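You operate a simulated robot arm through the tools that you are given. There is no shell and no other tool. Be economical: measure what you need, move in short steps, check, and stop when the job is done.

You run a simulated two-armed robot. Do the job below in one go: nothing can be reset, and whatever is moved stays where it is left.

JOB
Take the pole cap from the top of the rope bench and leave it on top of the pads carton. Then count the webbing tabs on the top of the upholstery bench, then put as many of the dowels from the top of the upholstery bench on the top of the carriage board. Do these in the order given.

Only the result counts: the job must be done as asked and must still hold three seconds after the hand-in. Knocking over, shifting, dropping, spilling or breaking anything else fails it. A push-on lid holds only when it is set on centred and level and pressed home; a screw cap is set on level and turned clockwise until tight.

ROBOT AND FRAMES
Two 7-joint arms with fingered hands on one trunk, on a base that drives. Base frame: it is fixed to the floor where the robot stands at the start and does not move with it; the origin is under the middle of the robot, x ahead of it, y to its left, z up; the surface under the hand at the start is at about z = 750. Lengths are in mm, angles in degrees, forces in N, time in s.
The left shoulder is at the start at [70, 149, 1060], the right one opposite. With the tool pointing down near the work surface each hand reaches from about 420 to 800 mm from the robot's upright axis, wherever it stands, measured 20 degrees to its own side. Places, roughly: dowel [-3000, 1000, 750]; top of the carriage board (50x22 cm) [-1420, -1040, 860]; webbing tab [-2250, 1500, 750]. Payload 3.6 kg a hand.
The tool frame of a hand sits at the grasp point between the pads (the TCP): z along the fingers, y along the line on which they close. The tips reach 25 mm beyond it. Largest opening 88 mm; the body of the gripper starts 29 mm behind the TCP. The gripper is a hand of 4 fingers: y runs from the thumb to the fingers, the wrist lies at [-13, -97, -162] in the tool frame, and closing takes about 1.5 s.
Orientation is that of the tool frame in the base frame, as a unit quaternion [x, y, z, w]. With the fingers straight down and the wrist toward the robot, the tool's x, y and z point along [0, 1, 0], [1, 0, 0] and [0, 0, -1] of the base frame.

CONTROLS
- The arms move only by the tool servo_tool. It takes "left_plan", "right_plan" or both (then of equal length, played together; a hand with none holds still); each is a list of rows, each a list of 7 numbers: the shift along the tool's x, y, z in mm, then the turn, a rotation vector about the tool's x, y, z in degrees, then the gripper command, from -1 (shut) to 1 (fully open), values between in proportion. In form: [[tx, ty, tz, ax, ay, az, jaw], ...]. A call has 1 to 20 rows; each row shifts and turns the commanded pose from where the row before left it, along the tool's axes as they then stand. Rows are played at 5 a second. More than 50 mm and 8.6 degrees between two rows, or a gripper value outside its range, and nothing of the call is played. A pose out of reach is approached as far as the arm can. The call stops where the force on the tool passes 40 N (or 10 N more than at its start, if that is more) or the arm is blocked; 0.2 s more then pass. Each finger travels about 45 mm/s and halts on what it meets, pressing with about 23 N; the grip force reading is that of the motor and also rises with nothing between the fingers. The clock runs only during rows and for 0.2 s after the last one: add rows that do not move to give the fingers time. It gives the time, the measured TCP pose, the force on the tool (base axes), the opening and the grip force at its end, in the units of the frame above (readings bear some noise), with the torque about the TCP (base axes, N m) and any sound that the robot's microphone picked up.
- Cameras (640 x 400 px; columns grow to the right, rows downward): "scene" is now at [128.3, -35.2, 1287.8]; the picture's right is [-0.42, -0.91, -0.00], its down [-0.62, 0.29, -0.73] and it looks along [0.66, -0.31, -0.68] (base axes); focal length 214 px, centre (320, 200). "left" rides on the left gripper at [-64, -83, -98] in its tool frame; the picture's right is [-0.62, -0.37, 0.69], its down [0.71, -0.63, 0.30] and it looks along [0.32, 0.68, 0.65] (tool axes); focal length 265 px, centre (320, 200). "right" rides on the right gripper at [64, -83, -98] in its tool frame; the picture's right is [-0.62, 0.37, -0.69], its down [-0.71, -0.63, 0.30] and it looks along [-0.32, 0.68, 0.65] (tool axes); focal length 265 px, centre (320, 200). There is no depth. A picture from a camera that has moved, and an enlarged one, comes with that camera's place and axes in the base frame and with its lens. The place of the scene camera against the robot may be out by one fixed shift of up to 12 mm in any direction.
- grab_frame(camera): a new picture of that camera. No time passes.
- move_column(by): slides the trunk up (or, below 0, down) by that many mm; the arms and the scene camera ride with it, the base frame stays. It gives what a move gives, with no picture.
- base_move(legs): drives the robot by 1 to 6 legs, each [ahead, left, turn to the left] in mm, mm and degrees, along the robot's own axes; the way and the turn of a leg run together, so that a leg with both is an arc; at most 1500 mm and 180 degrees a leg. The arms and the cameras ride along, it lands a little off, and it stops where it bumps. It gives what a move gives.
- set_grasp(shape, hand): the hand has 4 fingers and takes this shape, open, in about a second: jaw (thumb against the fingers, like two jaws); tri (thumb and two fingers); tip (a fingertip pinch); poke (one finger out to press); point (the index stretched); flat (the hand flat); cup (the hand cupped); fist (a fist). The gripper value then closes the fingers along that shape, each until it touches; the sizes above hold for jaw. It gives what a move gives, with no picture.
- aim_head(pan, tilt): turns the head with the scene camera to pan (to the left, within 86 degrees either way) and tilt (down, from -29 to 69), counted from straight ahead of the robot. It gives what a move gives.
- inspect(camera, box): a new picture of the part [left, top, right, bottom] of that camera's present view, enlarged. No time passes.
- job_done(): hands the job in; it is judged then, once.

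Work in short steps. Places have to be worked out from the pictures, the camera data and where the tool is seen: move nearer, look again, correct. Check each grasp and each placing, and mend what went wrong. You have 165 turns and 122 pictures in all, those below and enlarged ones among them. Open the grippers and draw the arms clear of the work before you hand the job in, unless the task says otherwise; then end with one line.

The tools are called after "Emit:" by a JSON object that holds its "op" and its "data". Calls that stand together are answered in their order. servo_tool: Moves the arms, as the interface text tells. Its arguments: {"type":"object","properties":{"left_plan":{"type":"array","items":{"type":"array","items":{"type":"number"}}},"right_plan":{"type":"array","items":{"type":"array","items":{"type":"number"}}}},"required":[]} The other tools are called the same way: move_column (by) slides the trunk up or down; set_grasp (shape, hand) gives the hand a shape; base_move (legs) drives the base; aim_head (pan, tilt) turns the head that bears the scene camera; grab_frame (camera) takes a picture; inspect (camera, box) takes an enlarged picture of a part of a camera's view; job_done () hands the job in.

At the start:

```text
t: 0.0
left_ee_pos: [564.7, 44.1, 1133.7]
left_orientation: [0.708, 0.706, 0.0, 0.0]
left_wrist_force: [-0.6, 0.3, 0.1]
left_ft_torque: [-0.02, -0.01, -0.04]
left_grip_width: 87.7
left_gripper_force: 0.1
left_shape: jaw
right_ee_pos: [411.6, -377.6, 1039.1]
right_orientation: [0.708, 0.706, 0.0, 0.0]
right_wrist_force: [-0.6, -1.3, -0.3]
right_ft_torque: [-0.02, 0.01, -0.03]
right_grip_width: 87.5
right_gripper_force: 0.1
right_shape: jaw
trunk travel left (down, up): [-550.0, 390.0]
robot x, y, heading: [3.0, -1.0, 0.2]
head pan, tilt: [-25.0, 43.0]
```

scene: 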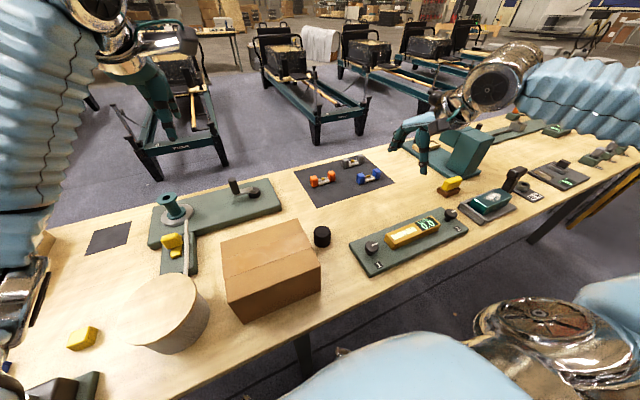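
right: 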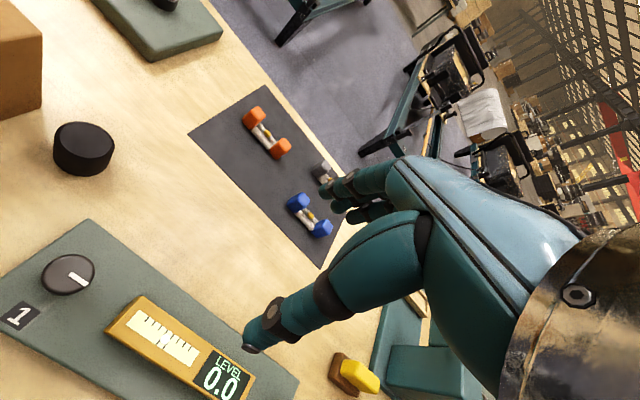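
left: 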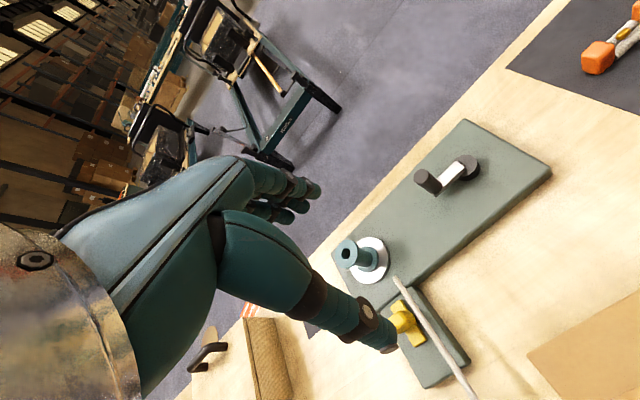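

The first view shows a bench with a carton, a black puck-like cap and a spool. I'll look closer and look around to identify the pieces.

Emit:
{"op": "inspect", "data": {"camera": "scene", "box": [60, 150, 380, 350]}}

Emit:
{"op": "inspect", "data": {"camera": "scene", "box": [320, 100, 640, 300]}}

Emit:
{"op": "aim_head", "data": {"pan": 35, "tilt": 40}}

Emit:
{"op": "grab_frame", "data": {"camera": "scene"}}

```text
2.00 times, centred on (220, 250) of scene
camera zoom: at [128.3, -35.2, 1287.8], right [-0.42, -0.91, 0.0], down [-0.62, 0.29, -0.73], along [0.66, -0.31, -0.68], focal length 429 px, centre (520, 100)
```

zoom: 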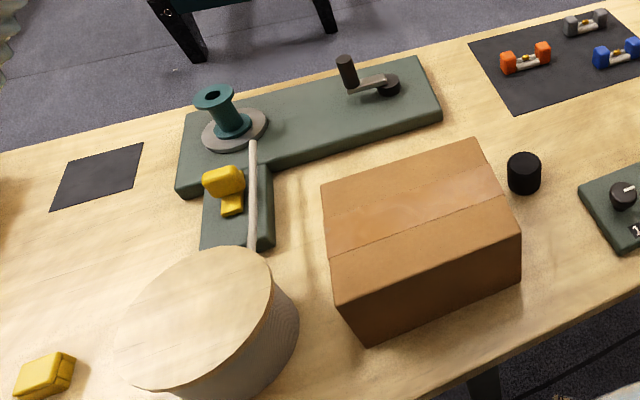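

```text
2.00 times, centred on (480, 200) of scene
camera zoom: at [128.3, -35.2, 1287.8], right [-0.42, -0.91, 0.0], down [-0.62, 0.29, -0.73], along [0.66, -0.31, -0.68], focal length 429 px, centre (0, 200)
```

zoom: 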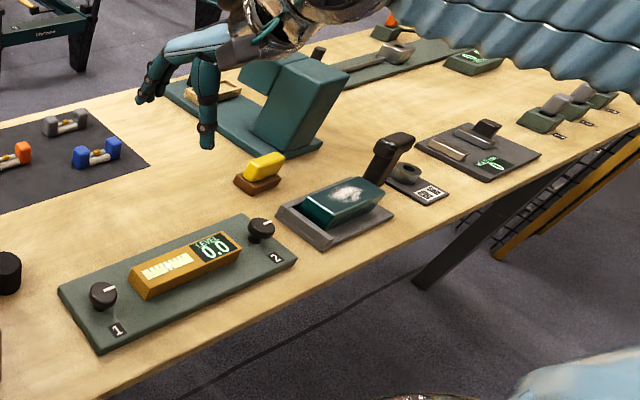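

```text
t: 1.3
left_ee_pos: [565.7, 42.8, 1133.8]
left_orientation: [0.708, 0.707, 0.0, 0.001]
left_wrist_force: [-0.1, 0.3, -0.1]
left_ft_torque: [-0.01, 0.0, 0.01]
left_grip_width: 87.6
left_gripper_force: 0.0
left_shape: jaw
right_ee_pos: [410.8, -377.8, 1038.8]
right_orientation: [0.708, 0.706, 0.0, 0.0]
right_wrist_force: [0.0, 0.0, 0.2]
right_ft_torque: [-0.01, 0.0, 0.02]
right_grip_width: 87.5
right_gripper_force: 0.1
right_shape: jaw
trunk travel left (down, up): [-550.0, 390.0]
robot x, y, heading: [0.1, -0.6, 0.1]
head pan, tilt: [35.0, 40.0]
```

```text
116 pictures are left
camera scene: at [123.0, 48.8, 1292.2], right [0.57, -0.82, 0.0], down [-0.53, -0.37, -0.77], along [0.63, 0.44, -0.64], focal length 214 px, centre (320, 200)
```

scene: 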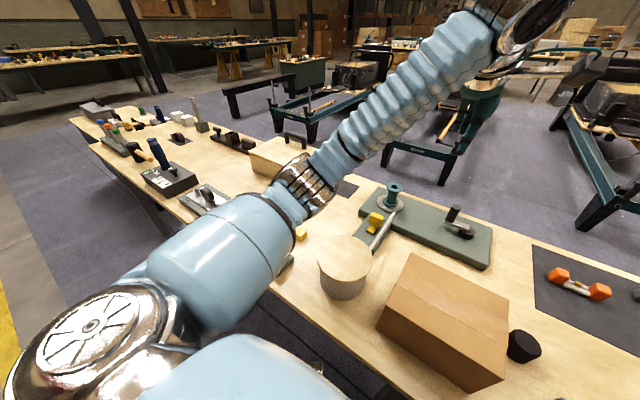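

The cap is the black cylinder at about (478,-205), the carton beside it has its top at about z 860, centred near (428,-44). I move the left arm aside and the right hand above the cap.

Emit:
{"op": "servo_tool", "data": {"left_plan": [[40, 0, 0, 0, 0, 0, 1], [40, 0, 0, 0, 0, 0, 1], [40, 0, 0, 0, 0, 0, 1], [40, 0, 0, 0, 0, 0, 1], [40, 0, 0, 0, 0, 0, 1]], "right_plan": [[35, 13, 30, 0, 0, 0, 1], [35, 13, 30, 0, 0, 0, 1], [35, 13, 30, 0, 0, 0, 1], [34, 14, 30, 0, 0, 0, 1], [34, 14, 19, 0, 0, 0, 1]]}}

Emit:
{"op": "aim_head", "data": {"pan": -15, "tilt": 45}}

Emit:
{"op": "grab_frame", "data": {"camera": "scene"}}

Emit:
{"op": "grab_frame", "data": {"camera": "right"}}

```text
t: 2.5
left_ee_pos: [565.5, 247.2, 1134.4]
left_orientation: [0.709, 0.705, -0.001, 0.001]
left_wrist_force: [0.0, 0.1, -0.7]
left_ft_torque: [0.03, 0.0, -0.02]
left_grip_width: 87.8
left_gripper_force: 0.1
left_shape: jaw
right_ee_pos: [481.1, -203.3, 901.2]
right_orientation: [0.709, 0.705, -0.001, 0.001]
right_wrist_force: [0.5, 0.2, -0.7]
right_ft_torque: [0.02, 0.02, -0.01]
right_grip_width: 87.6
right_gripper_force: 0.1
right_shape: jaw
trunk travel left (down, up): [-550.0, 390.0]
robot x, y, heading: [2.0, -0.9, -0.1]
head pan, tilt: [35.0, 40.0]
```

```text
t: 3.7
left_ee_pos: [565.0, 244.2, 1135.1]
left_orientation: [0.708, 0.706, 0.0, 0.0]
left_wrist_force: [-0.2, 0.2, 0.2]
left_ft_torque: [0.04, 0.02, 0.04]
left_grip_width: 87.6
left_gripper_force: 0.0
left_shape: jaw
right_ee_pos: [480.1, -205.0, 900.9]
right_orientation: [0.708, 0.706, 0.0, 0.0]
right_wrist_force: [1.0, -0.4, 0.0]
right_ft_torque: [0.02, -0.02, -0.01]
right_grip_width: 87.8
right_gripper_force: 0.1
right_shape: jaw
trunk travel left (down, up): [-550.0, 390.0]
robot x, y, heading: [0.5, 0.1, -0.1]
head pan, tilt: [-15.0, 45.0]
```

```text
115 pictures are left
camera scene: at [131.8, -21.4, 1284.9], right [-0.26, -0.97, 0.0], down [-0.68, 0.18, -0.71], along [0.68, -0.18, -0.71], focal length 214 px, centre (320, 200)
```

scene: 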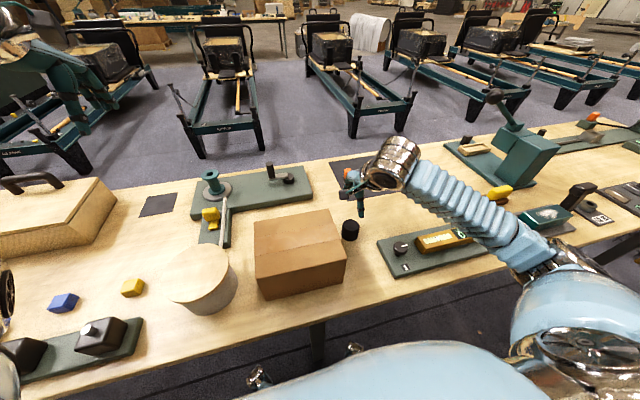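

```text
114 pictures are left
camera right: at [398.2, -140.3, 999.2], right [0.37, -0.62, 0.69], down [-0.63, -0.71, -0.3], along [0.68, -0.33, -0.65], focal length 265 px, centre (320, 200)
```

right: 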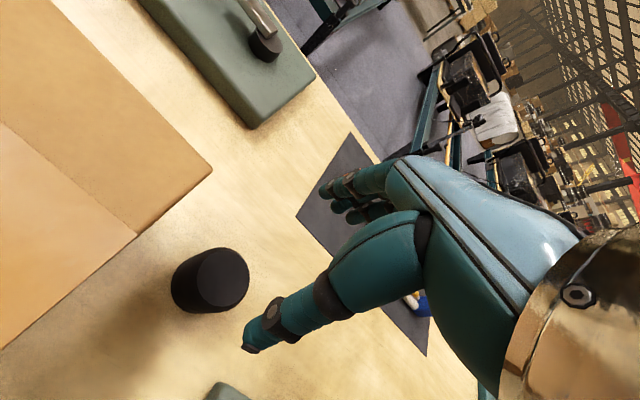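

Cap at about (473,-204). I lower in steps with the hand open, slightly correcting x.

Emit:
{"op": "servo_tool", "data": {"right_plan": [[0, -6, 0, 0, 0, 0, 1], [0, 0, 30, 0, 0, 0, 1], [0, 0, 30, 0, 0, 0, 1], [0, 0, 30, 0, 0, 0, 1], [0, 0, 15, 0, 0, 0, 1], [0, 0, 10, 0, 0, 0, 1], [0, 0, 0, 0, 0, 0, 1]]}}

Emit:
{"op": "inspect", "data": {"camera": "scene", "box": [280, 150, 440, 290]}}

Emit:
{"op": "grab_frame", "data": {"camera": "right"}}

```text
t: 5.3
left_ee_pos: [564.9, 245.2, 1136.1]
left_orientation: [0.708, 0.706, 0.0, 0.0]
left_wrist_force: [0.2, -0.6, 0.0]
left_ft_torque: [0.04, 0.04, 0.0]
left_grip_width: 87.4
left_gripper_force: 0.2
left_shape: jaw
right_ee_pos: [472.9, -203.5, 785.0]
right_orientation: [0.708, 0.706, 0.0, 0.0]
right_wrist_force: [-0.3, -0.3, 0.0]
right_ft_torque: [0.01, 0.0, -0.01]
right_grip_width: 87.8
right_gripper_force: 0.0
right_shape: jaw
trunk travel left (down, up): [-550.0, 390.0]
robot x, y, heading: [-0.2, -0.7, 0.3]
head pan, tilt: [-15.0, 45.0]
```

```text
2.86 times, centred on (360, 220) of scene
camera zoom: at [131.9, -21.0, 1284.9], right [-0.26, -0.97, 0.0], down [-0.68, 0.18, -0.71], along [0.68, -0.18, -0.71], focal length 613 px, centre (206, 143)
```

zoom: 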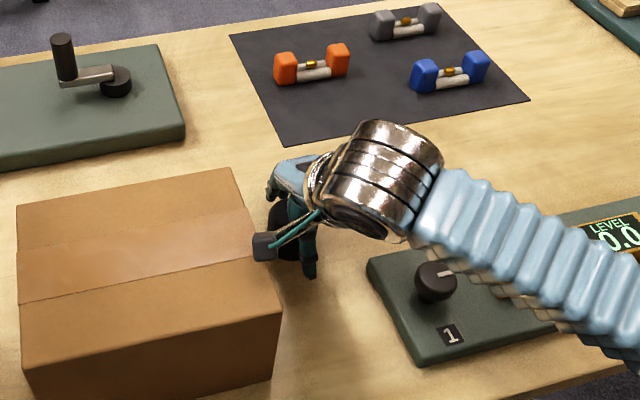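

```text
112 pictures are left
camera right: at [390.3, -139.5, 883.4], right [0.37, -0.62, 0.69], down [-0.63, -0.71, -0.3], along [0.68, -0.33, -0.65], focal length 265 px, centre (320, 200)
```

right: 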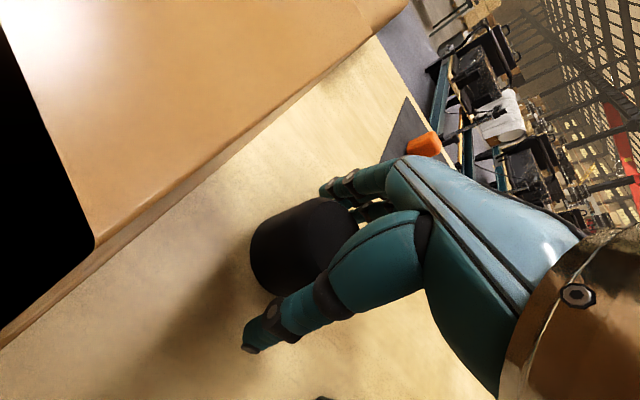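

The cap sits between thumb and fingers. I close the hand, then check.

Emit:
{"op": "servo_tool", "data": {"right_plan": [[0, 0, 0, 0, 0, 0, 0.4], [0, 0, 0, 0, 0, 0, 0], [0, 0, 0, 0, 0, 0, -0.5], [0, 0, 0, 0, 0, 0, -1], [0, 0, 0, 0, 0, 0, -1], [0, 0, 0, 0, 0, 0, -1], [0, 0, 0, 0, 0, 0, -1], [0, 0, 0, 0, 0, 0, -1], [0, 0, 0, 0, 0, 0, -1], [0, 0, -20, 0, 0, 0, -1], [0, 0, -20, 0, 0, 0, -1]]}}

Emit:
{"op": "grab_frame", "data": {"camera": "right"}}

```text
t: 7.7
left_ee_pos: [565.3, 244.1, 1135.6]
left_orientation: [0.708, 0.706, 0.0, 0.0]
left_wrist_force: [-0.1, -0.1, -0.4]
left_ft_torque: [-0.05, 0.0, 0.01]
left_grip_width: 87.7
left_gripper_force: 0.0
left_shape: jaw
right_ee_pos: [473.7, -203.7, 825.0]
right_orientation: [0.708, 0.706, 0.0, 0.0]
right_wrist_force: [-0.7, 0.5, -0.9]
right_ft_torque: [0.0, -0.01, 0.03]
right_grip_width: 41.6
right_gripper_force: 23.0
right_shape: jaw
trunk travel left (down, up): [-550.0, 390.0]
robot x, y, heading: [-2.1, -0.8, -0.1]
head pan, tilt: [-15.0, 45.0]
```

```text
111 pictures are left
camera right: at [389.9, -139.4, 922.8], right [0.37, -0.62, 0.69], down [-0.63, -0.71, -0.3], along [0.68, -0.33, -0.65], focal length 265 px, centre (320, 200)
```

right: 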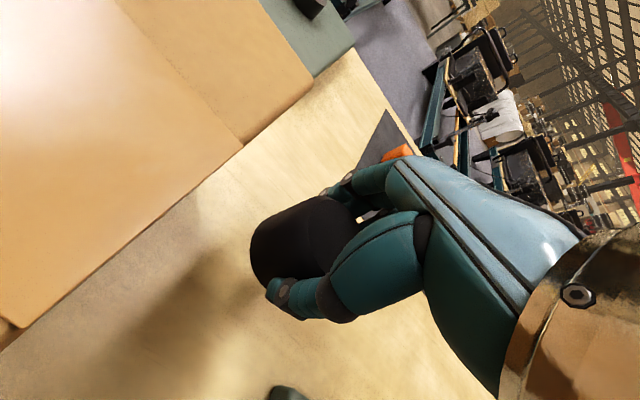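

Cap is held and lifted. I raise to clear the carton and move over its centre.

Emit:
{"op": "servo_tool", "data": {"right_plan": [[0, 0, -40, 0, 0, 0, -1], [0, 0, -40, 0, 0, 0, -1], [0, 0, -40, 0, 0, 0, -1], [32, -9, 0, 0, 0, 0, -1], [32, -9, 0, 0, 0, 0, -1], [32, -9, 0, 0, 0, 0, -1], [32, -9, 0, 0, 0, 0, -1], [32, -9, 0, 0, 0, 0, -1], [0, 0, 0, 0, 0, 0, -1]]}}

Emit:
{"op": "grab_frame", "data": {"camera": "scene"}}

Emit:
{"op": "grab_frame", "data": {"camera": "right"}}

```text
t: 9.7
left_ee_pos: [565.3, 244.8, 1136.5]
left_orientation: [0.707, 0.707, 0.0, 0.0]
left_wrist_force: [0.5, 0.1, 0.9]
left_ft_torque: [-0.01, -0.01, -0.02]
left_grip_width: 87.6
left_gripper_force: 0.0
left_shape: jaw
right_ee_pos: [428.4, -44.9, 943.9]
right_orientation: [0.708, 0.706, 0.0, -0.001]
right_wrist_force: [0.0, -0.5, -0.3]
right_ft_torque: [0.01, 0.0, 0.0]
right_grip_width: 41.5
right_gripper_force: 23.1
right_shape: jaw
trunk travel left (down, up): [-550.0, 390.0]
robot x, y, heading: [0.4, -2.4, 0.1]
head pan, tilt: [-15.0, 45.0]
```

```text
110 pictures are left
camera scene: at [131.8, -21.8, 1284.9], right [-0.26, -0.97, 0.0], down [-0.68, 0.18, -0.71], along [0.68, -0.18, -0.71], focal length 214 px, centre (320, 200)
```

scene: 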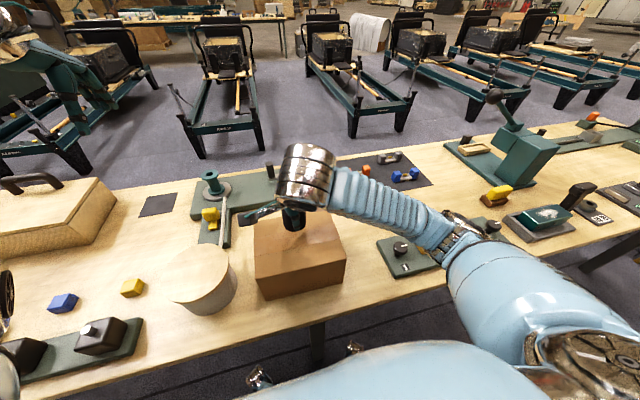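

```text
109 pictures are left
camera right: at [346.3, 18.5, 1041.6], right [0.37, -0.62, 0.69], down [-0.63, -0.71, -0.3], along [0.68, -0.33, -0.65], focal length 265 px, centre (320, 200)
```

right: 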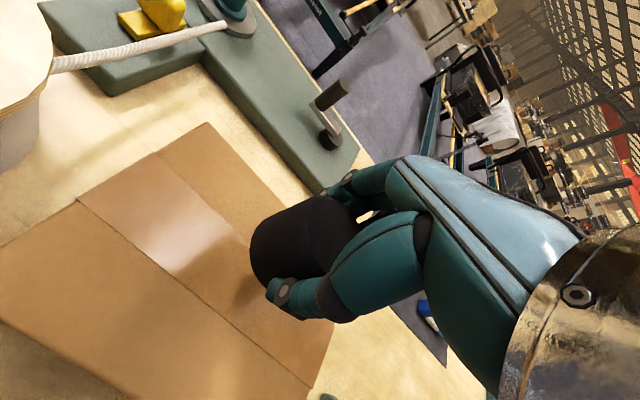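

Over the carton. I lower gently toward expected contact at TCP z≈895.

Emit:
{"op": "servo_tool", "data": {"right_plan": [[0, 0, 15, 0, 0, 0, -1], [0, 0, 15, 0, 0, 0, -1], [0, 0, 10, 0, 0, 0, -1], [0, 0, 0, 0, 0, 0, -1]]}}

Emit:
{"op": "servo_tool", "data": {"right_plan": [[0, 0, 3, 0, 0, 0, -1], [0, 0, 0, 0, 0, 0, -1]]}}

Emit:
{"op": "inspect", "data": {"camera": "scene", "box": [220, 140, 380, 310]}}

Emit:
{"op": "grab_frame", "data": {"camera": "right"}}

```text
t: 10.7
left_ee_pos: [564.5, 244.8, 1135.7]
left_orientation: [0.707, 0.707, 0.0, 0.0]
left_wrist_force: [-0.1, 0.1, -0.2]
left_ft_torque: [0.01, 0.01, 0.02]
left_grip_width: 87.8
left_gripper_force: 0.1
left_shape: jaw
right_ee_pos: [427.1, -45.1, 904.3]
right_orientation: [0.707, 0.707, 0.002, 0.001]
right_wrist_force: [-0.9, 0.2, 4.8]
right_ft_torque: [-0.02, -0.02, -0.03]
right_grip_width: 41.6
right_gripper_force: 23.2
right_shape: jaw
trunk travel left (down, up): [-550.0, 390.0]
robot x, y, heading: [2.7, 0.1, -0.2]
head pan, tilt: [-15.0, 45.0]
```

```text
t: 11.3
left_ee_pos: [562.3, 244.4, 1136.1]
left_orientation: [0.708, 0.706, 0.001, 0.0]
left_wrist_force: [-0.5, 0.1, -0.1]
left_ft_torque: [0.03, -0.01, -0.02]
left_grip_width: 87.8
left_gripper_force: 0.1
left_shape: jaw
right_ee_pos: [427.3, -44.4, 903.5]
right_orientation: [0.709, 0.705, 0.001, 0.002]
right_wrist_force: [-0.2, -3.5, 18.3]
right_ft_torque: [-0.06, -0.05, -0.05]
right_grip_width: 42.3
right_gripper_force: 23.1
right_shape: jaw
trunk travel left (down, up): [-550.0, 390.0]
robot x, y, heading: [-0.2, -2.6, -0.0]
head pan, tilt: [-15.0, 45.0]
```

```text
2.35 times, centred on (300, 225) of scene
camera zoom: at [129.7, -21.2, 1285.4], right [-0.26, -0.97, 0.0], down [-0.68, 0.18, -0.71], along [0.68, -0.18, -0.71], focal length 505 px, centre (367, 141)
```

zoom: 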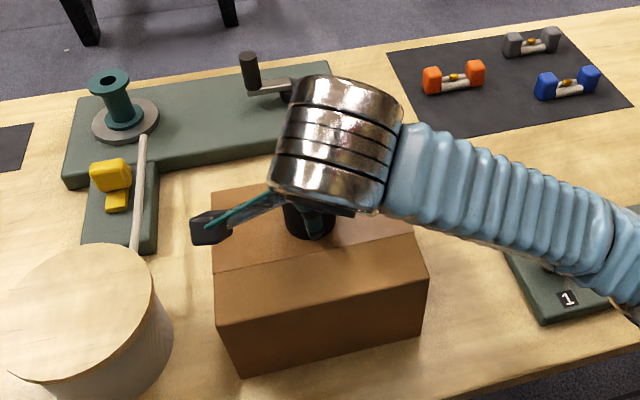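

```text
107 pictures are left
camera right: at [344.7, 19.9, 1001.4], right [0.36, -0.62, 0.69], down [-0.63, -0.71, -0.31], along [0.69, -0.33, -0.65], focal length 265 px, centre (320, 200)
```

right: 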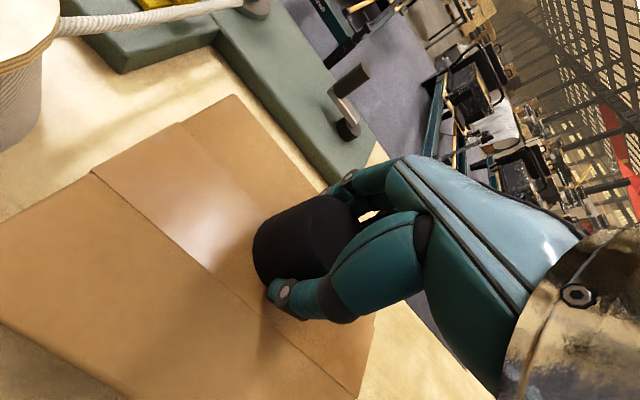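

Contact felt at TCP z≈904. I ease up 2 mm, open, and rise.

Emit:
{"op": "servo_tool", "data": {"right_plan": [[0, 0, -2, 0, 0, 0, -1], [0, 0, 0, 0, 0, 0, -0.3], [0, 0, 0, 0, 0, 0, 0.2], [0, 0, 0, 0, 0, 0, 0.6], [0, 0, 0, 0, 0, 0, 1], [0, 0, 0, 0, 0, 0, 1], [0, 0, 0, 0, 0, 0, 1], [0, 0, 0, 0, 0, 0, 1], [0, 0, -15, 0, 0, 0, 1], [0, 0, -30, 0, 0, 0, 1], [0, 0, -40, 0, 0, 0, 1], [0, 0, -40, 0, 0, 0, 1]]}}

Emit:
{"op": "grab_frame", "data": {"camera": "right"}}

```text
t: 13.9
left_ee_pos: [563.6, 245.5, 1134.5]
left_orientation: [0.707, 0.707, 0.0, 0.0]
left_wrist_force: [0.6, -0.2, -0.8]
left_ft_torque: [0.01, 0.03, 0.01]
left_grip_width: 87.7
left_gripper_force: 0.0
left_shape: jaw
right_ee_pos: [427.7, -46.2, 1029.4]
right_orientation: [0.709, 0.706, 0.0, -0.001]
right_wrist_force: [0.4, 0.5, 0.0]
right_ft_torque: [0.01, -0.04, -0.02]
right_grip_width: 87.7
right_gripper_force: 0.1
right_shape: jaw
trunk travel left (down, up): [-550.0, 390.0]
robot x, y, heading: [-2.0, -1.5, -0.0]
head pan, tilt: [-15.0, 45.0]
```

```text
106 pictures are left
camera right: at [346.6, 18.8, 1127.1], right [0.37, -0.62, 0.69], down [-0.63, -0.71, -0.3], along [0.68, -0.33, -0.65], focal length 265 px, centre (320, 200)
```

right: 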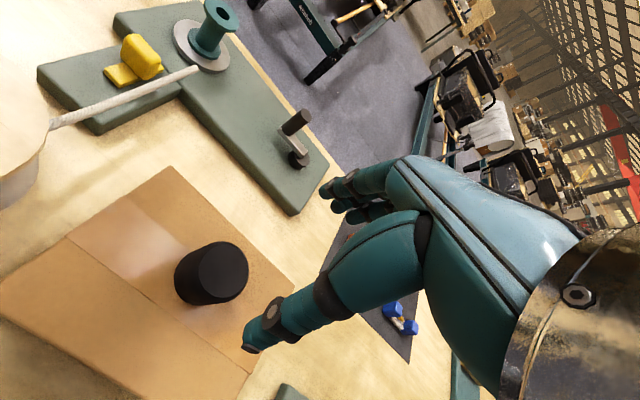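

The cap stands on the carton. I tuck both arms and look to the sides before driving.

Emit:
{"op": "servo_tool", "data": {"left_plan": [[0, -30, 0, 0, 0, 0, 1], [0, -30, 0, 0, 0, 0, 1], [0, -30, 0, 0, 0, 0, 1], [0, -30, 0, 0, 0, 0, 1], [0, -15, 0, 0, 0, 0, 1]], "right_plan": [[-40, 0, -20, 0, 0, 0, 1], [-40, 0, -20, 0, 0, 0, 1], [-40, 0, -20, 0, 0, 0, 1], [-40, 0, -20, 0, 0, 0, 1], [-40, 0, -20, 0, 0, 0, 1]]}}

Emit:
{"op": "aim_head", "data": {"pan": 86, "tilt": 15}}

Emit:
{"op": "grab_frame", "data": {"camera": "scene"}}

Emit:
{"op": "aim_head", "data": {"pan": -86, "tilt": 15}}

Emit:
{"op": "grab_frame", "data": {"camera": "scene"}}

```text
t: 15.1
left_ee_pos: [428.3, 242.4, 1131.7]
left_orientation: [0.708, 0.706, 0.0, -0.001]
left_wrist_force: [0.1, 0.0, 0.8]
left_ft_torque: [-0.01, 0.0, 0.01]
left_grip_width: 87.9
left_gripper_force: 0.1
left_shape: jaw
right_ee_pos: [428.4, -247.3, 1129.4]
right_orientation: [0.708, 0.706, 0.0, 0.0]
right_wrist_force: [1.1, 0.7, 0.2]
right_ft_torque: [0.03, -0.01, -0.03]
right_grip_width: 87.6
right_gripper_force: 0.0
right_shape: jaw
trunk travel left (down, up): [-550.0, 390.0]
robot x, y, heading: [0.2, 3.5, 0.2]
head pan, tilt: [-15.0, 45.0]
```

```text
t: 16.9
left_ee_pos: [428.6, 245.5, 1133.7]
left_orientation: [0.708, 0.706, -0.001, 0.0]
left_wrist_force: [-0.1, 0.0, 0.4]
left_ft_torque: [0.0, 0.02, 0.01]
left_grip_width: 87.9
left_gripper_force: 0.0
left_shape: jaw
right_ee_pos: [428.5, -246.8, 1129.4]
right_orientation: [0.708, 0.706, 0.0, 0.0]
right_wrist_force: [-1.2, -0.4, 0.5]
right_ft_torque: [0.03, 0.0, 0.03]
right_grip_width: 87.6
right_gripper_force: 0.0
right_shape: jaw
trunk travel left (down, up): [-550.0, 390.0]
robot x, y, heading: [-1.9, 1.9, 0.0]
head pan, tilt: [85.9, 15.0]
```

```text
105 pictures are left
camera scene: at [60.2, 93.4, 1331.7], right [1.0, -0.07, 0.0], down [-0.02, -0.26, -0.97], along [0.07, 0.96, -0.26], focal length 214 px, centre (320, 200)
```

scene: 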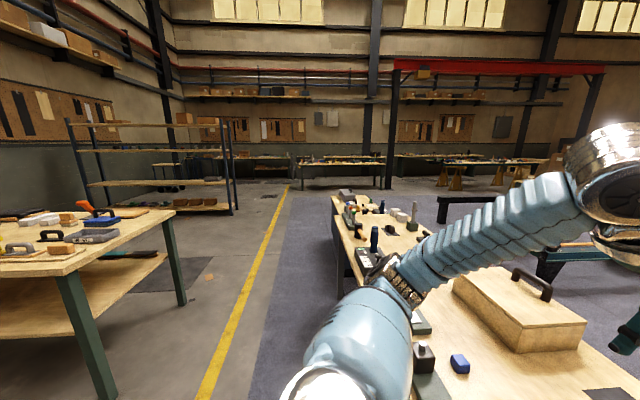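

```text
t: 19.4
left_ee_pos: [429.6, 244.5, 1133.5]
left_orientation: [0.707, 0.707, 0.0, -0.001]
left_wrist_force: [0.4, 0.0, -0.2]
left_ft_torque: [0.0, 0.0, 0.02]
left_grip_width: 87.6
left_gripper_force: 0.0
left_shape: jaw
right_ee_pos: [428.1, -246.4, 1128.9]
right_orientation: [0.709, 0.706, 0.0, 0.001]
right_wrist_force: [-1.0, 0.0, 0.3]
right_ft_torque: [0.0, 0.01, 0.02]
right_grip_width: 87.4
right_gripper_force: 0.1
right_shape: jaw
trunk travel left (down, up): [-550.0, 390.0]
robot x, y, heading: [-0.9, 1.2, 0.0]
head pan, tilt: [-85.9, 15.0]
```

```text
104 pictures are left
camera scene: at [60.0, -93.1, 1331.8], right [-1.0, -0.07, 0.0], down [-0.02, 0.26, -0.97], along [0.07, -0.96, -0.26], focal length 214 px, centre (320, 200)
```

scene: 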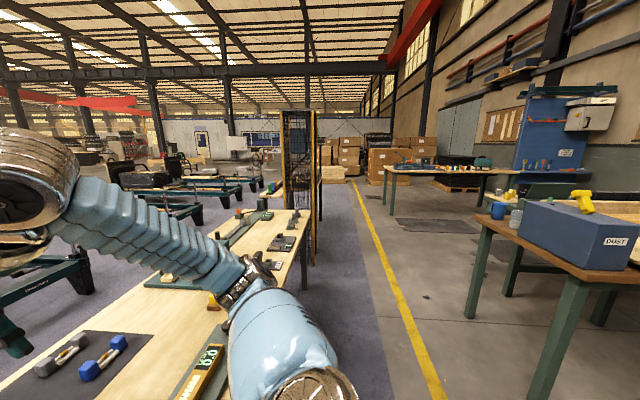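

There's an aisle between the benches. I back up and turn around to face the other benches.

Emit:
{"op": "base_move", "data": {"legs": [[-330, 0, 0], [0, 0, 90], [0, 0, 60]]}}

Emit:
{"op": "aim_head", "data": {"pan": 0, "tilt": 20}}

Emit:
{"op": "grab_frame", "data": {"camera": "scene"}}

Emit:
{"op": "aim_head", "data": {"pan": 70, "tilt": 20}}

Emit:
{"op": "grab_frame", "data": {"camera": "scene"}}

```text
t: 40.8
left_ee_pos: [-826.5, 18.6, 1133.3]
left_orientation: [-0.485, 0.875, -0.001, 0.0]
left_wrist_force: [0.3, -0.1, -0.6]
left_ft_torque: [-0.01, -0.01, 0.0]
left_grip_width: 87.6
left_gripper_force: 0.1
left_shape: jaw
right_ee_pos: [-567.6, 435.6, 1130.1]
right_orientation: [-0.485, 0.875, 0.001, 0.001]
right_wrist_force: [0.1, 0.5, -0.2]
right_ft_torque: [-0.02, -0.03, 0.03]
right_grip_width: 87.7
right_gripper_force: 0.1
right_shape: jaw
trunk travel left (down, up): [-550.0, 390.0]
robot x, y, heading: [-333.9, -0.5, 148.3]
head pan, tilt: [-85.9, 15.0]
```

```text
t: 42.4
left_ee_pos: [-827.2, 19.0, 1133.1]
left_orientation: [-0.485, 0.875, 0.0, 0.0]
left_wrist_force: [0.9, 0.1, 0.3]
left_ft_torque: [-0.02, -0.02, 0.01]
left_grip_width: 87.8
left_gripper_force: 0.0
left_shape: jaw
right_ee_pos: [-568.3, 434.4, 1128.8]
right_orientation: [-0.485, 0.875, -0.001, 0.0]
right_wrist_force: [0.0, 0.0, 0.0]
right_ft_torque: [0.04, 0.02, -0.03]
right_grip_width: 87.8
right_gripper_force: 0.0
right_shape: jaw
trunk travel left (down, up): [-550.0, 390.0]
robot x, y, heading: [-332.3, -2.0, 148.2]
head pan, tilt: [0.0, 20.0]
```

```text
103 pictures are left
camera scene: at [-451.6, 75.9, 1323.6], right [0.53, 0.85, 0.0], down [0.29, -0.18, -0.94], along [-0.8, 0.5, -0.34], focal length 214 px, centre (320, 200)
```

scene: 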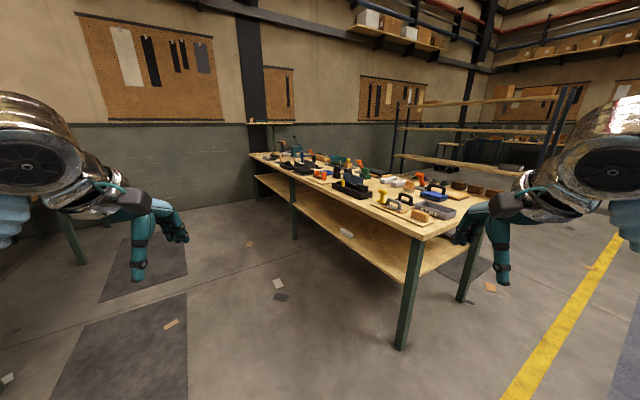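

```text
t: 43.8
left_ee_pos: [-826.5, 18.7, 1132.1]
left_orientation: [-0.485, 0.875, 0.0, 0.0]
left_wrist_force: [-0.9, -0.3, 0.0]
left_ft_torque: [-0.04, 0.01, -0.01]
left_grip_width: 87.9
left_gripper_force: 0.1
left_shape: jaw
right_ee_pos: [-568.0, 436.0, 1129.2]
right_orientation: [-0.485, 0.875, 0.001, 0.0]
right_wrist_force: [0.3, -0.2, -0.4]
right_ft_torque: [-0.02, 0.01, 0.02]
right_grip_width: 87.9
right_gripper_force: 0.1
right_shape: jaw
trunk travel left (down, up): [-550.0, 390.0]
robot x, y, heading: [-333.6, 2.1, 148.3]
head pan, tilt: [70.0, 20.0]
```

```text
102 pictures are left
camera scene: at [-445.8, -30.7, 1323.6], right [-0.62, 0.79, 0.0], down [0.27, 0.21, -0.94], along [-0.74, -0.58, -0.34], focal length 214 px, centre (320, 200)
```

scene: 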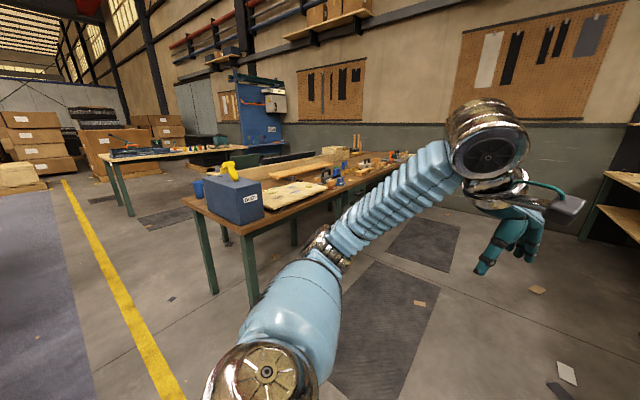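

The long bench at the left (x −1080 to beyond −3000, near edge y≈1000) is presumably the upholstery bench. I drive down the aisle and face it near the tabs.

Emit:
{"op": "base_move", "data": {"legs": [[0, 0, 20], [1000, 0, 0], [900, 0, 0], [0, 0, -78]]}}

Emit:
{"op": "aim_head", "data": {"pan": 0, "tilt": 35}}

Emit:
{"op": "grab_frame", "data": {"camera": "scene"}}

```text
t: 79.6
left_ee_pos: [-2455.6, 799.0, 1134.0]
left_orientation: [0.001, 1.0, 0.0, 0.001]
left_wrist_force: [-1.0, -0.3, -0.2]
left_ft_torque: [-0.03, -0.03, -0.03]
left_grip_width: 87.6
left_gripper_force: 0.0
left_shape: jaw
right_ee_pos: [-1964.5, 797.7, 1129.1]
right_orientation: [0.002, 1.0, 0.0, 0.0]
right_wrist_force: [-0.2, -0.1, 0.2]
right_ft_torque: [0.0, 0.05, 0.01]
right_grip_width: 87.8
right_gripper_force: 0.0
right_shape: jaw
trunk travel left (down, up): [-550.0, 390.0]
robot x, y, heading: [-2210.5, 368.4, 90.1]
head pan, tilt: [70.0, 20.0]
```

```text
t: 81.0
left_ee_pos: [-2456.0, 797.6, 1133.2]
left_orientation: [0.001, 1.0, 0.001, 0.0]
left_wrist_force: [1.4, -0.6, 0.0]
left_ft_torque: [-0.01, -0.02, 0.02]
left_grip_width: 87.6
left_gripper_force: 0.1
left_shape: jaw
right_ee_pos: [-1965.3, 797.0, 1130.2]
right_orientation: [0.002, 1.0, 0.0, 0.0]
right_wrist_force: [0.1, -0.7, 0.1]
right_ft_torque: [-0.02, 0.0, 0.0]
right_grip_width: 87.8
right_gripper_force: 0.0
right_shape: jaw
trunk travel left (down, up): [-550.0, 390.0]
robot x, y, heading: [-2209.6, 369.5, 90.1]
head pan, tilt: [0.0, 35.0]
```

```text
101 pictures are left
camera scene: at [-2207.8, 507.5, 1299.8], right [1.0, 0.0, 0.0], down [0.0, -0.57, -0.82], along [0.0, 0.82, -0.57], focal length 214 px, centre (320, 200)
```

scene: 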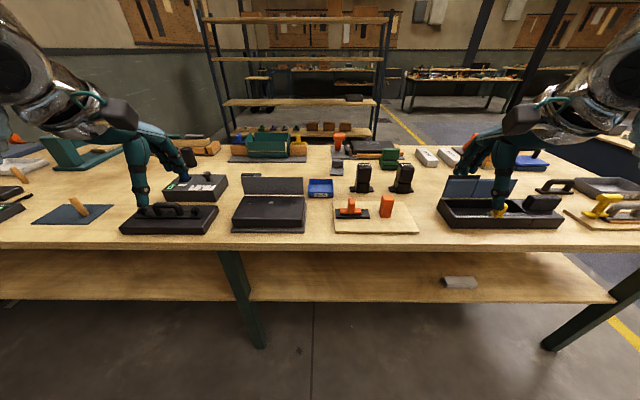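

The bench is crowded. I raise the trunk for a better look and enlarge.

Emit:
{"op": "move_column", "data": {"by": 380}}

Emit:
{"op": "aim_head", "data": {"pan": 0, "tilt": 45}}

Emit:
{"op": "inspect", "data": {"camera": "scene", "box": [160, 60, 480, 260]}}

Emit:
{"op": "grab_frame", "data": {"camera": "scene"}}

```text
t: 84.7
left_ee_pos: [-2455.2, 798.2, 1513.5]
left_orientation: [0.001, 1.0, 0.0, 0.001]
left_wrist_force: [0.0, -0.7, 0.1]
left_ft_torque: [0.01, 0.01, -0.04]
left_grip_width: 87.7
left_gripper_force: 0.1
left_shape: jaw
right_ee_pos: [-1964.2, 796.3, 1509.3]
right_orientation: [0.002, 1.0, 0.0, 0.0]
right_wrist_force: [-0.2, -0.2, 0.0]
right_ft_torque: [0.02, 0.0, -0.01]
right_grip_width: 87.7
right_gripper_force: 0.0
right_shape: jaw
trunk travel left (down, up): [-930.0, 10.0]
robot x, y, heading: [-2209.5, 368.7, 90.0]
head pan, tilt: [0.0, 35.0]
```

```text
t: 85.4
left_ee_pos: [-2455.5, 798.6, 1512.5]
left_orientation: [0.001, 1.0, 0.0, 0.0]
left_wrist_force: [-0.5, -0.1, -0.5]
left_ft_torque: [0.02, -0.02, 0.0]
left_grip_width: 87.8
left_gripper_force: 0.1
left_shape: jaw
right_ee_pos: [-1964.1, 798.4, 1508.7]
right_orientation: [0.002, 1.0, 0.0, 0.0]
right_wrist_force: [-0.4, -0.6, 0.3]
right_ft_torque: [-0.02, 0.03, 0.01]
right_grip_width: 87.8
right_gripper_force: 0.0
right_shape: jaw
trunk travel left (down, up): [-930.0, 10.0]
robot x, y, heading: [-2211.4, 370.7, 90.2]
head pan, tilt: [0.0, 45.0]
```

```text
2.00 times, centred on (320, 160) of scene
camera zoom: at [-2207.6, 501.0, 1665.0], right [1.0, 0.0, 0.0], down [0.0, -0.71, -0.71], along [0.0, 0.71, -0.71], focal length 429 px, centre (320, 280)
```

zoom: 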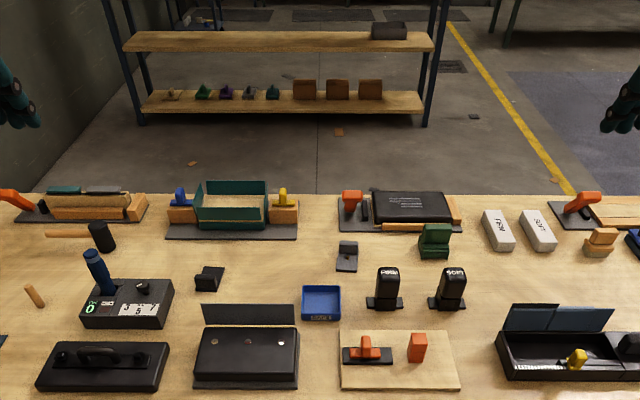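

```text
99 pictures are left
camera scene: at [-2207.6, 501.0, 1665.0], right [1.0, 0.0, 0.0], down [0.0, -0.71, -0.71], along [0.0, 0.71, -0.71], focal length 214 px, centre (320, 200)
```

scene: 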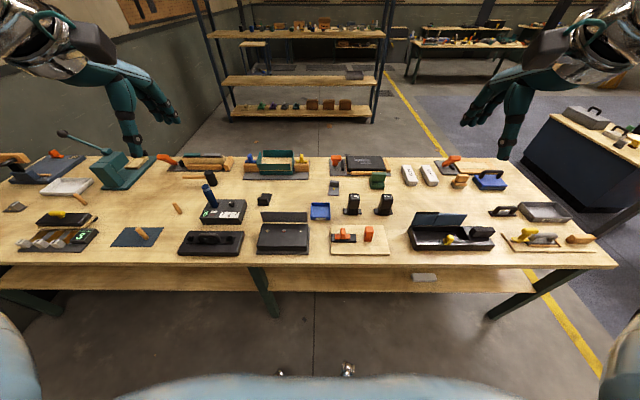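

Wooden pegs at left look like dowels; I need to identify the webbing tabs near (-2250,1500). I zoom in tightly.

Emit:
{"op": "inspect", "data": {"camera": "scene", "box": [240, 150, 400, 250]}}

Emit:
{"op": "inspect", "data": {"camera": "scene", "box": [0, 140, 240, 270]}}

Emit:
{"op": "inspect", "data": {"camera": "scene", "box": [400, 140, 640, 270]}}

```text
4.00 times, centred on (320, 200) of scene
camera zoom: at [-2207.6, 501.0, 1665.0], right [1.0, 0.0, 0.0], down [0.0, -0.71, -0.71], along [0.0, 0.71, -0.71], focal length 858 px, centre (320, 200)
```

zoom: 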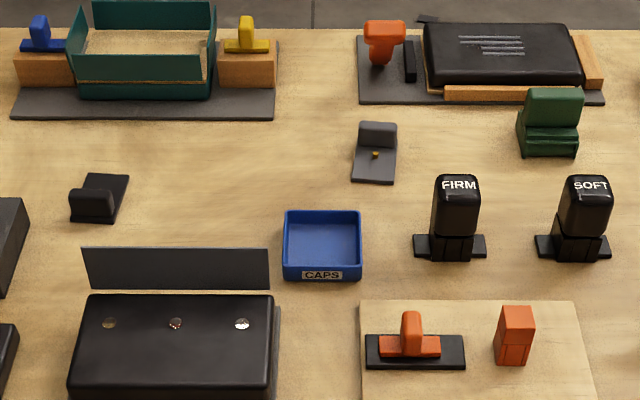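

```text
2.67 times, centred on (120, 205) of scene
camera zoom: at [-2207.6, 501.0, 1665.0], right [1.0, 0.0, 0.0], down [0.0, -0.71, -0.71], along [0.0, 0.71, -0.71], focal length 572 px, centre (853, 187)
```

zoom: 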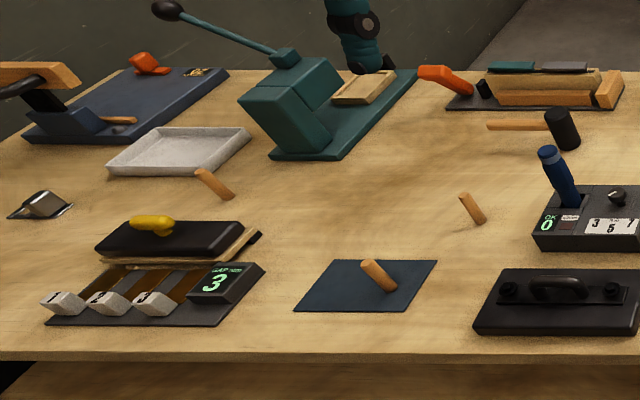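

```text
2.67 times, centred on (520, 205) of scene
camera zoom: at [-2207.6, 501.0, 1665.0], right [1.0, 0.0, 0.0], down [0.0, -0.71, -0.71], along [0.0, 0.71, -0.71], focal length 572 px, centre (-213, 187)
```

zoom: 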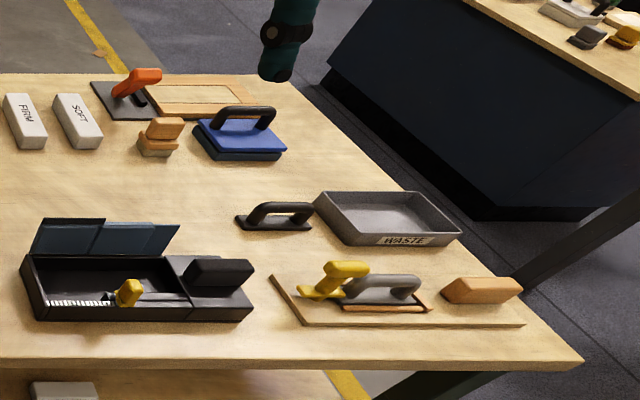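

Candidates for tabs: small plates with an upright flap (grey with gold rivet, black one, and a silvery one at far left). I drive left to view the left end more closely.

Emit:
{"op": "base_move", "data": {"legs": [[0, 1000, 0]]}}

Emit:
{"op": "grab_frame", "data": {"camera": "scene"}}

Emit:
{"op": "inspect", "data": {"camera": "scene", "box": [80, 130, 280, 255]}}

Emit:
{"op": "inspect", "data": {"camera": "scene", "box": [270, 130, 470, 255]}}

```text
t: 98.4
left_ee_pos: [-3456.8, 788.3, 1514.1]
left_orientation: [-0.005, 1.0, 0.001, 0.0]
left_wrist_force: [0.0, 0.0, -0.2]
left_ft_torque: [0.01, -0.03, 0.0]
left_grip_width: 87.6
left_gripper_force: 0.1
left_shape: jaw
right_ee_pos: [-2966.3, 794.1, 1508.4]
right_orientation: [-0.004, 1.0, 0.0, 0.0]
right_wrist_force: [0.9, 0.0, -0.2]
right_ft_torque: [-0.01, 0.02, -0.01]
right_grip_width: 87.9
right_gripper_force: 0.0
right_shape: jaw
trunk travel left (down, up): [-930.0, 10.0]
robot x, y, heading: [-3209.4, 364.3, 90.7]
head pan, tilt: [0.0, 45.0]
```

```text
95 pictures are left
camera scene: at [-3205.8, 493.9, 1665.0], right [1.0, 0.01, 0.0], down [0.01, -0.71, -0.71], along [-0.01, 0.71, -0.71], focal length 214 px, centre (320, 200)
```

scene: 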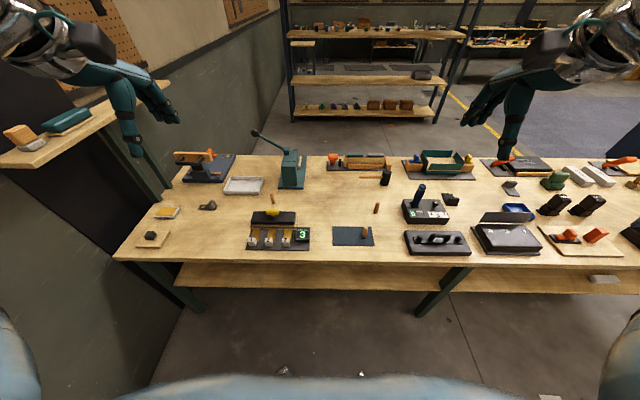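

```text
3.20 times, centred on (180, 192) of scene
camera zoom: at [-3205.8, 493.9, 1665.0], right [1.0, 0.01, 0.0], down [0.01, -0.71, -0.71], along [-0.01, 0.71, -0.71], focal length 686 px, centre (768, 224)
```

zoom: 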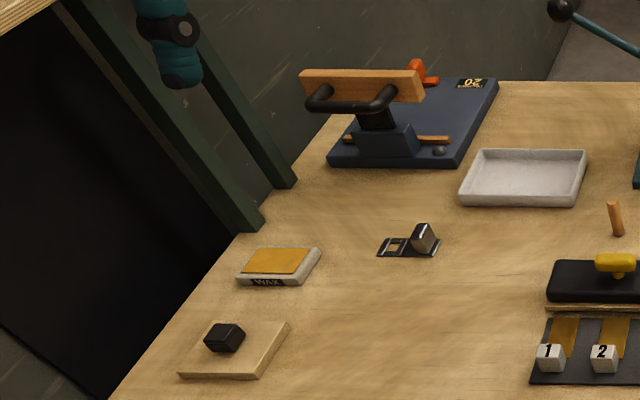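

```text
3.20 times, centred on (370, 192) of scene
camera zoom: at [-3205.8, 493.9, 1665.0], right [1.0, 0.01, 0.0], down [0.01, -0.71, -0.71], along [-0.01, 0.71, -0.71], focal length 686 px, centre (160, 224)
```

zoom: 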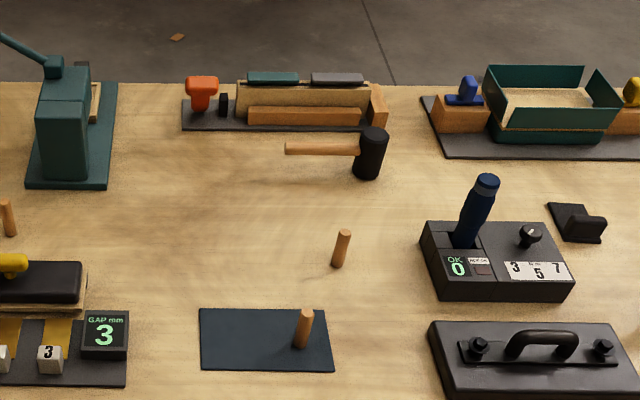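

Three upright dowels visible. The tab-like objects differ; I zoom hard on each.

Emit:
{"op": "inspect", "data": {"camera": "scene", "box": [188, 190, 228, 215]}}

Emit:
{"op": "inspect", "data": {"camera": "scene", "box": [430, 185, 470, 210]}}

Emit:
{"op": "inspect", "data": {"camera": "scene", "box": [490, 172, 538, 202]}}

Emit:
{"op": "inspect", "data": {"camera": "scene", "box": [135, 225, 175, 250]}}

```text
16.00 times, centred on (208, 202) of scene
camera zoom: at [-3205.8, 493.9, 1665.0], right [1.0, 0.01, 0.0], down [0.01, -0.71, -0.71], along [-0.01, 0.71, -0.71], focal length 3432 px, centre (2112, 160)
```

zoom: 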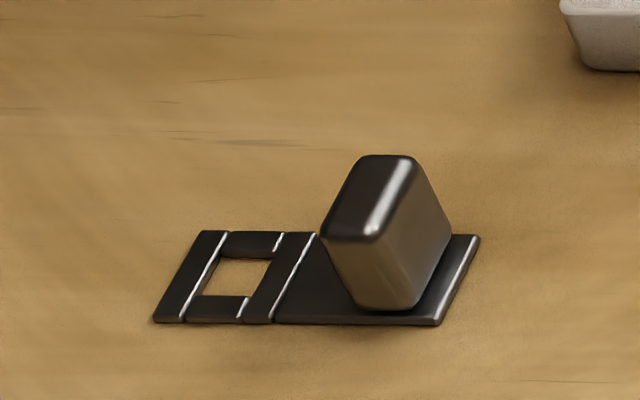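

```text
16.00 times, centred on (450, 198) of scene
camera zoom: at [-3205.8, 493.9, 1665.0], right [1.0, 0.01, 0.0], down [0.01, -0.71, -0.71], along [-0.01, 0.71, -0.71], focal length 3432 px, centre (-1760, 240)
```

zoom: 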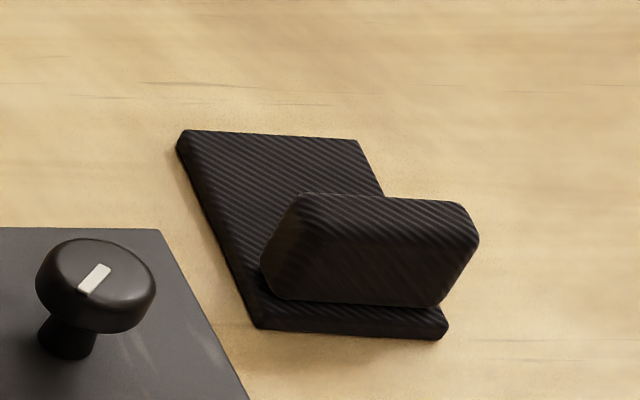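

```text
13.33 times, centred on (514, 187) of scene
camera zoom: at [-3205.8, 493.9, 1665.0], right [1.0, 0.01, 0.0], down [0.01, -0.71, -0.71], along [-0.01, 0.71, -0.71], focal length 2860 px, centre (-2267, 373)
```

zoom: 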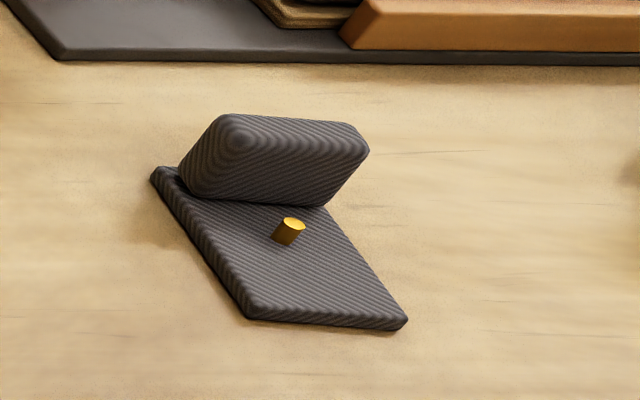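

```text
16.00 times, centred on (155, 238) of scene
camera zoom: at [-3205.8, 493.9, 1665.0], right [1.0, 0.01, 0.0], down [0.01, -0.71, -0.71], along [-0.01, 0.71, -0.71], focal length 3432 px, centre (2960, -400)
```

zoom: 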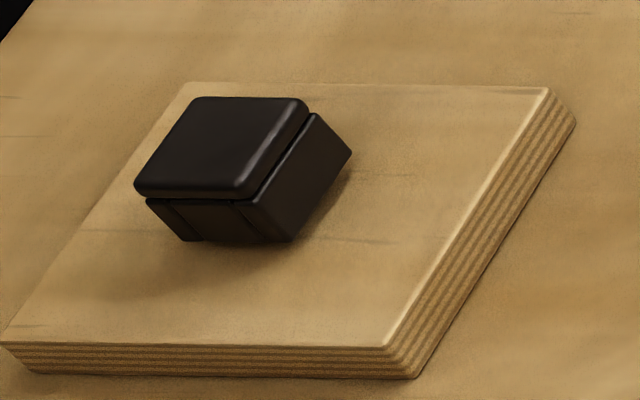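

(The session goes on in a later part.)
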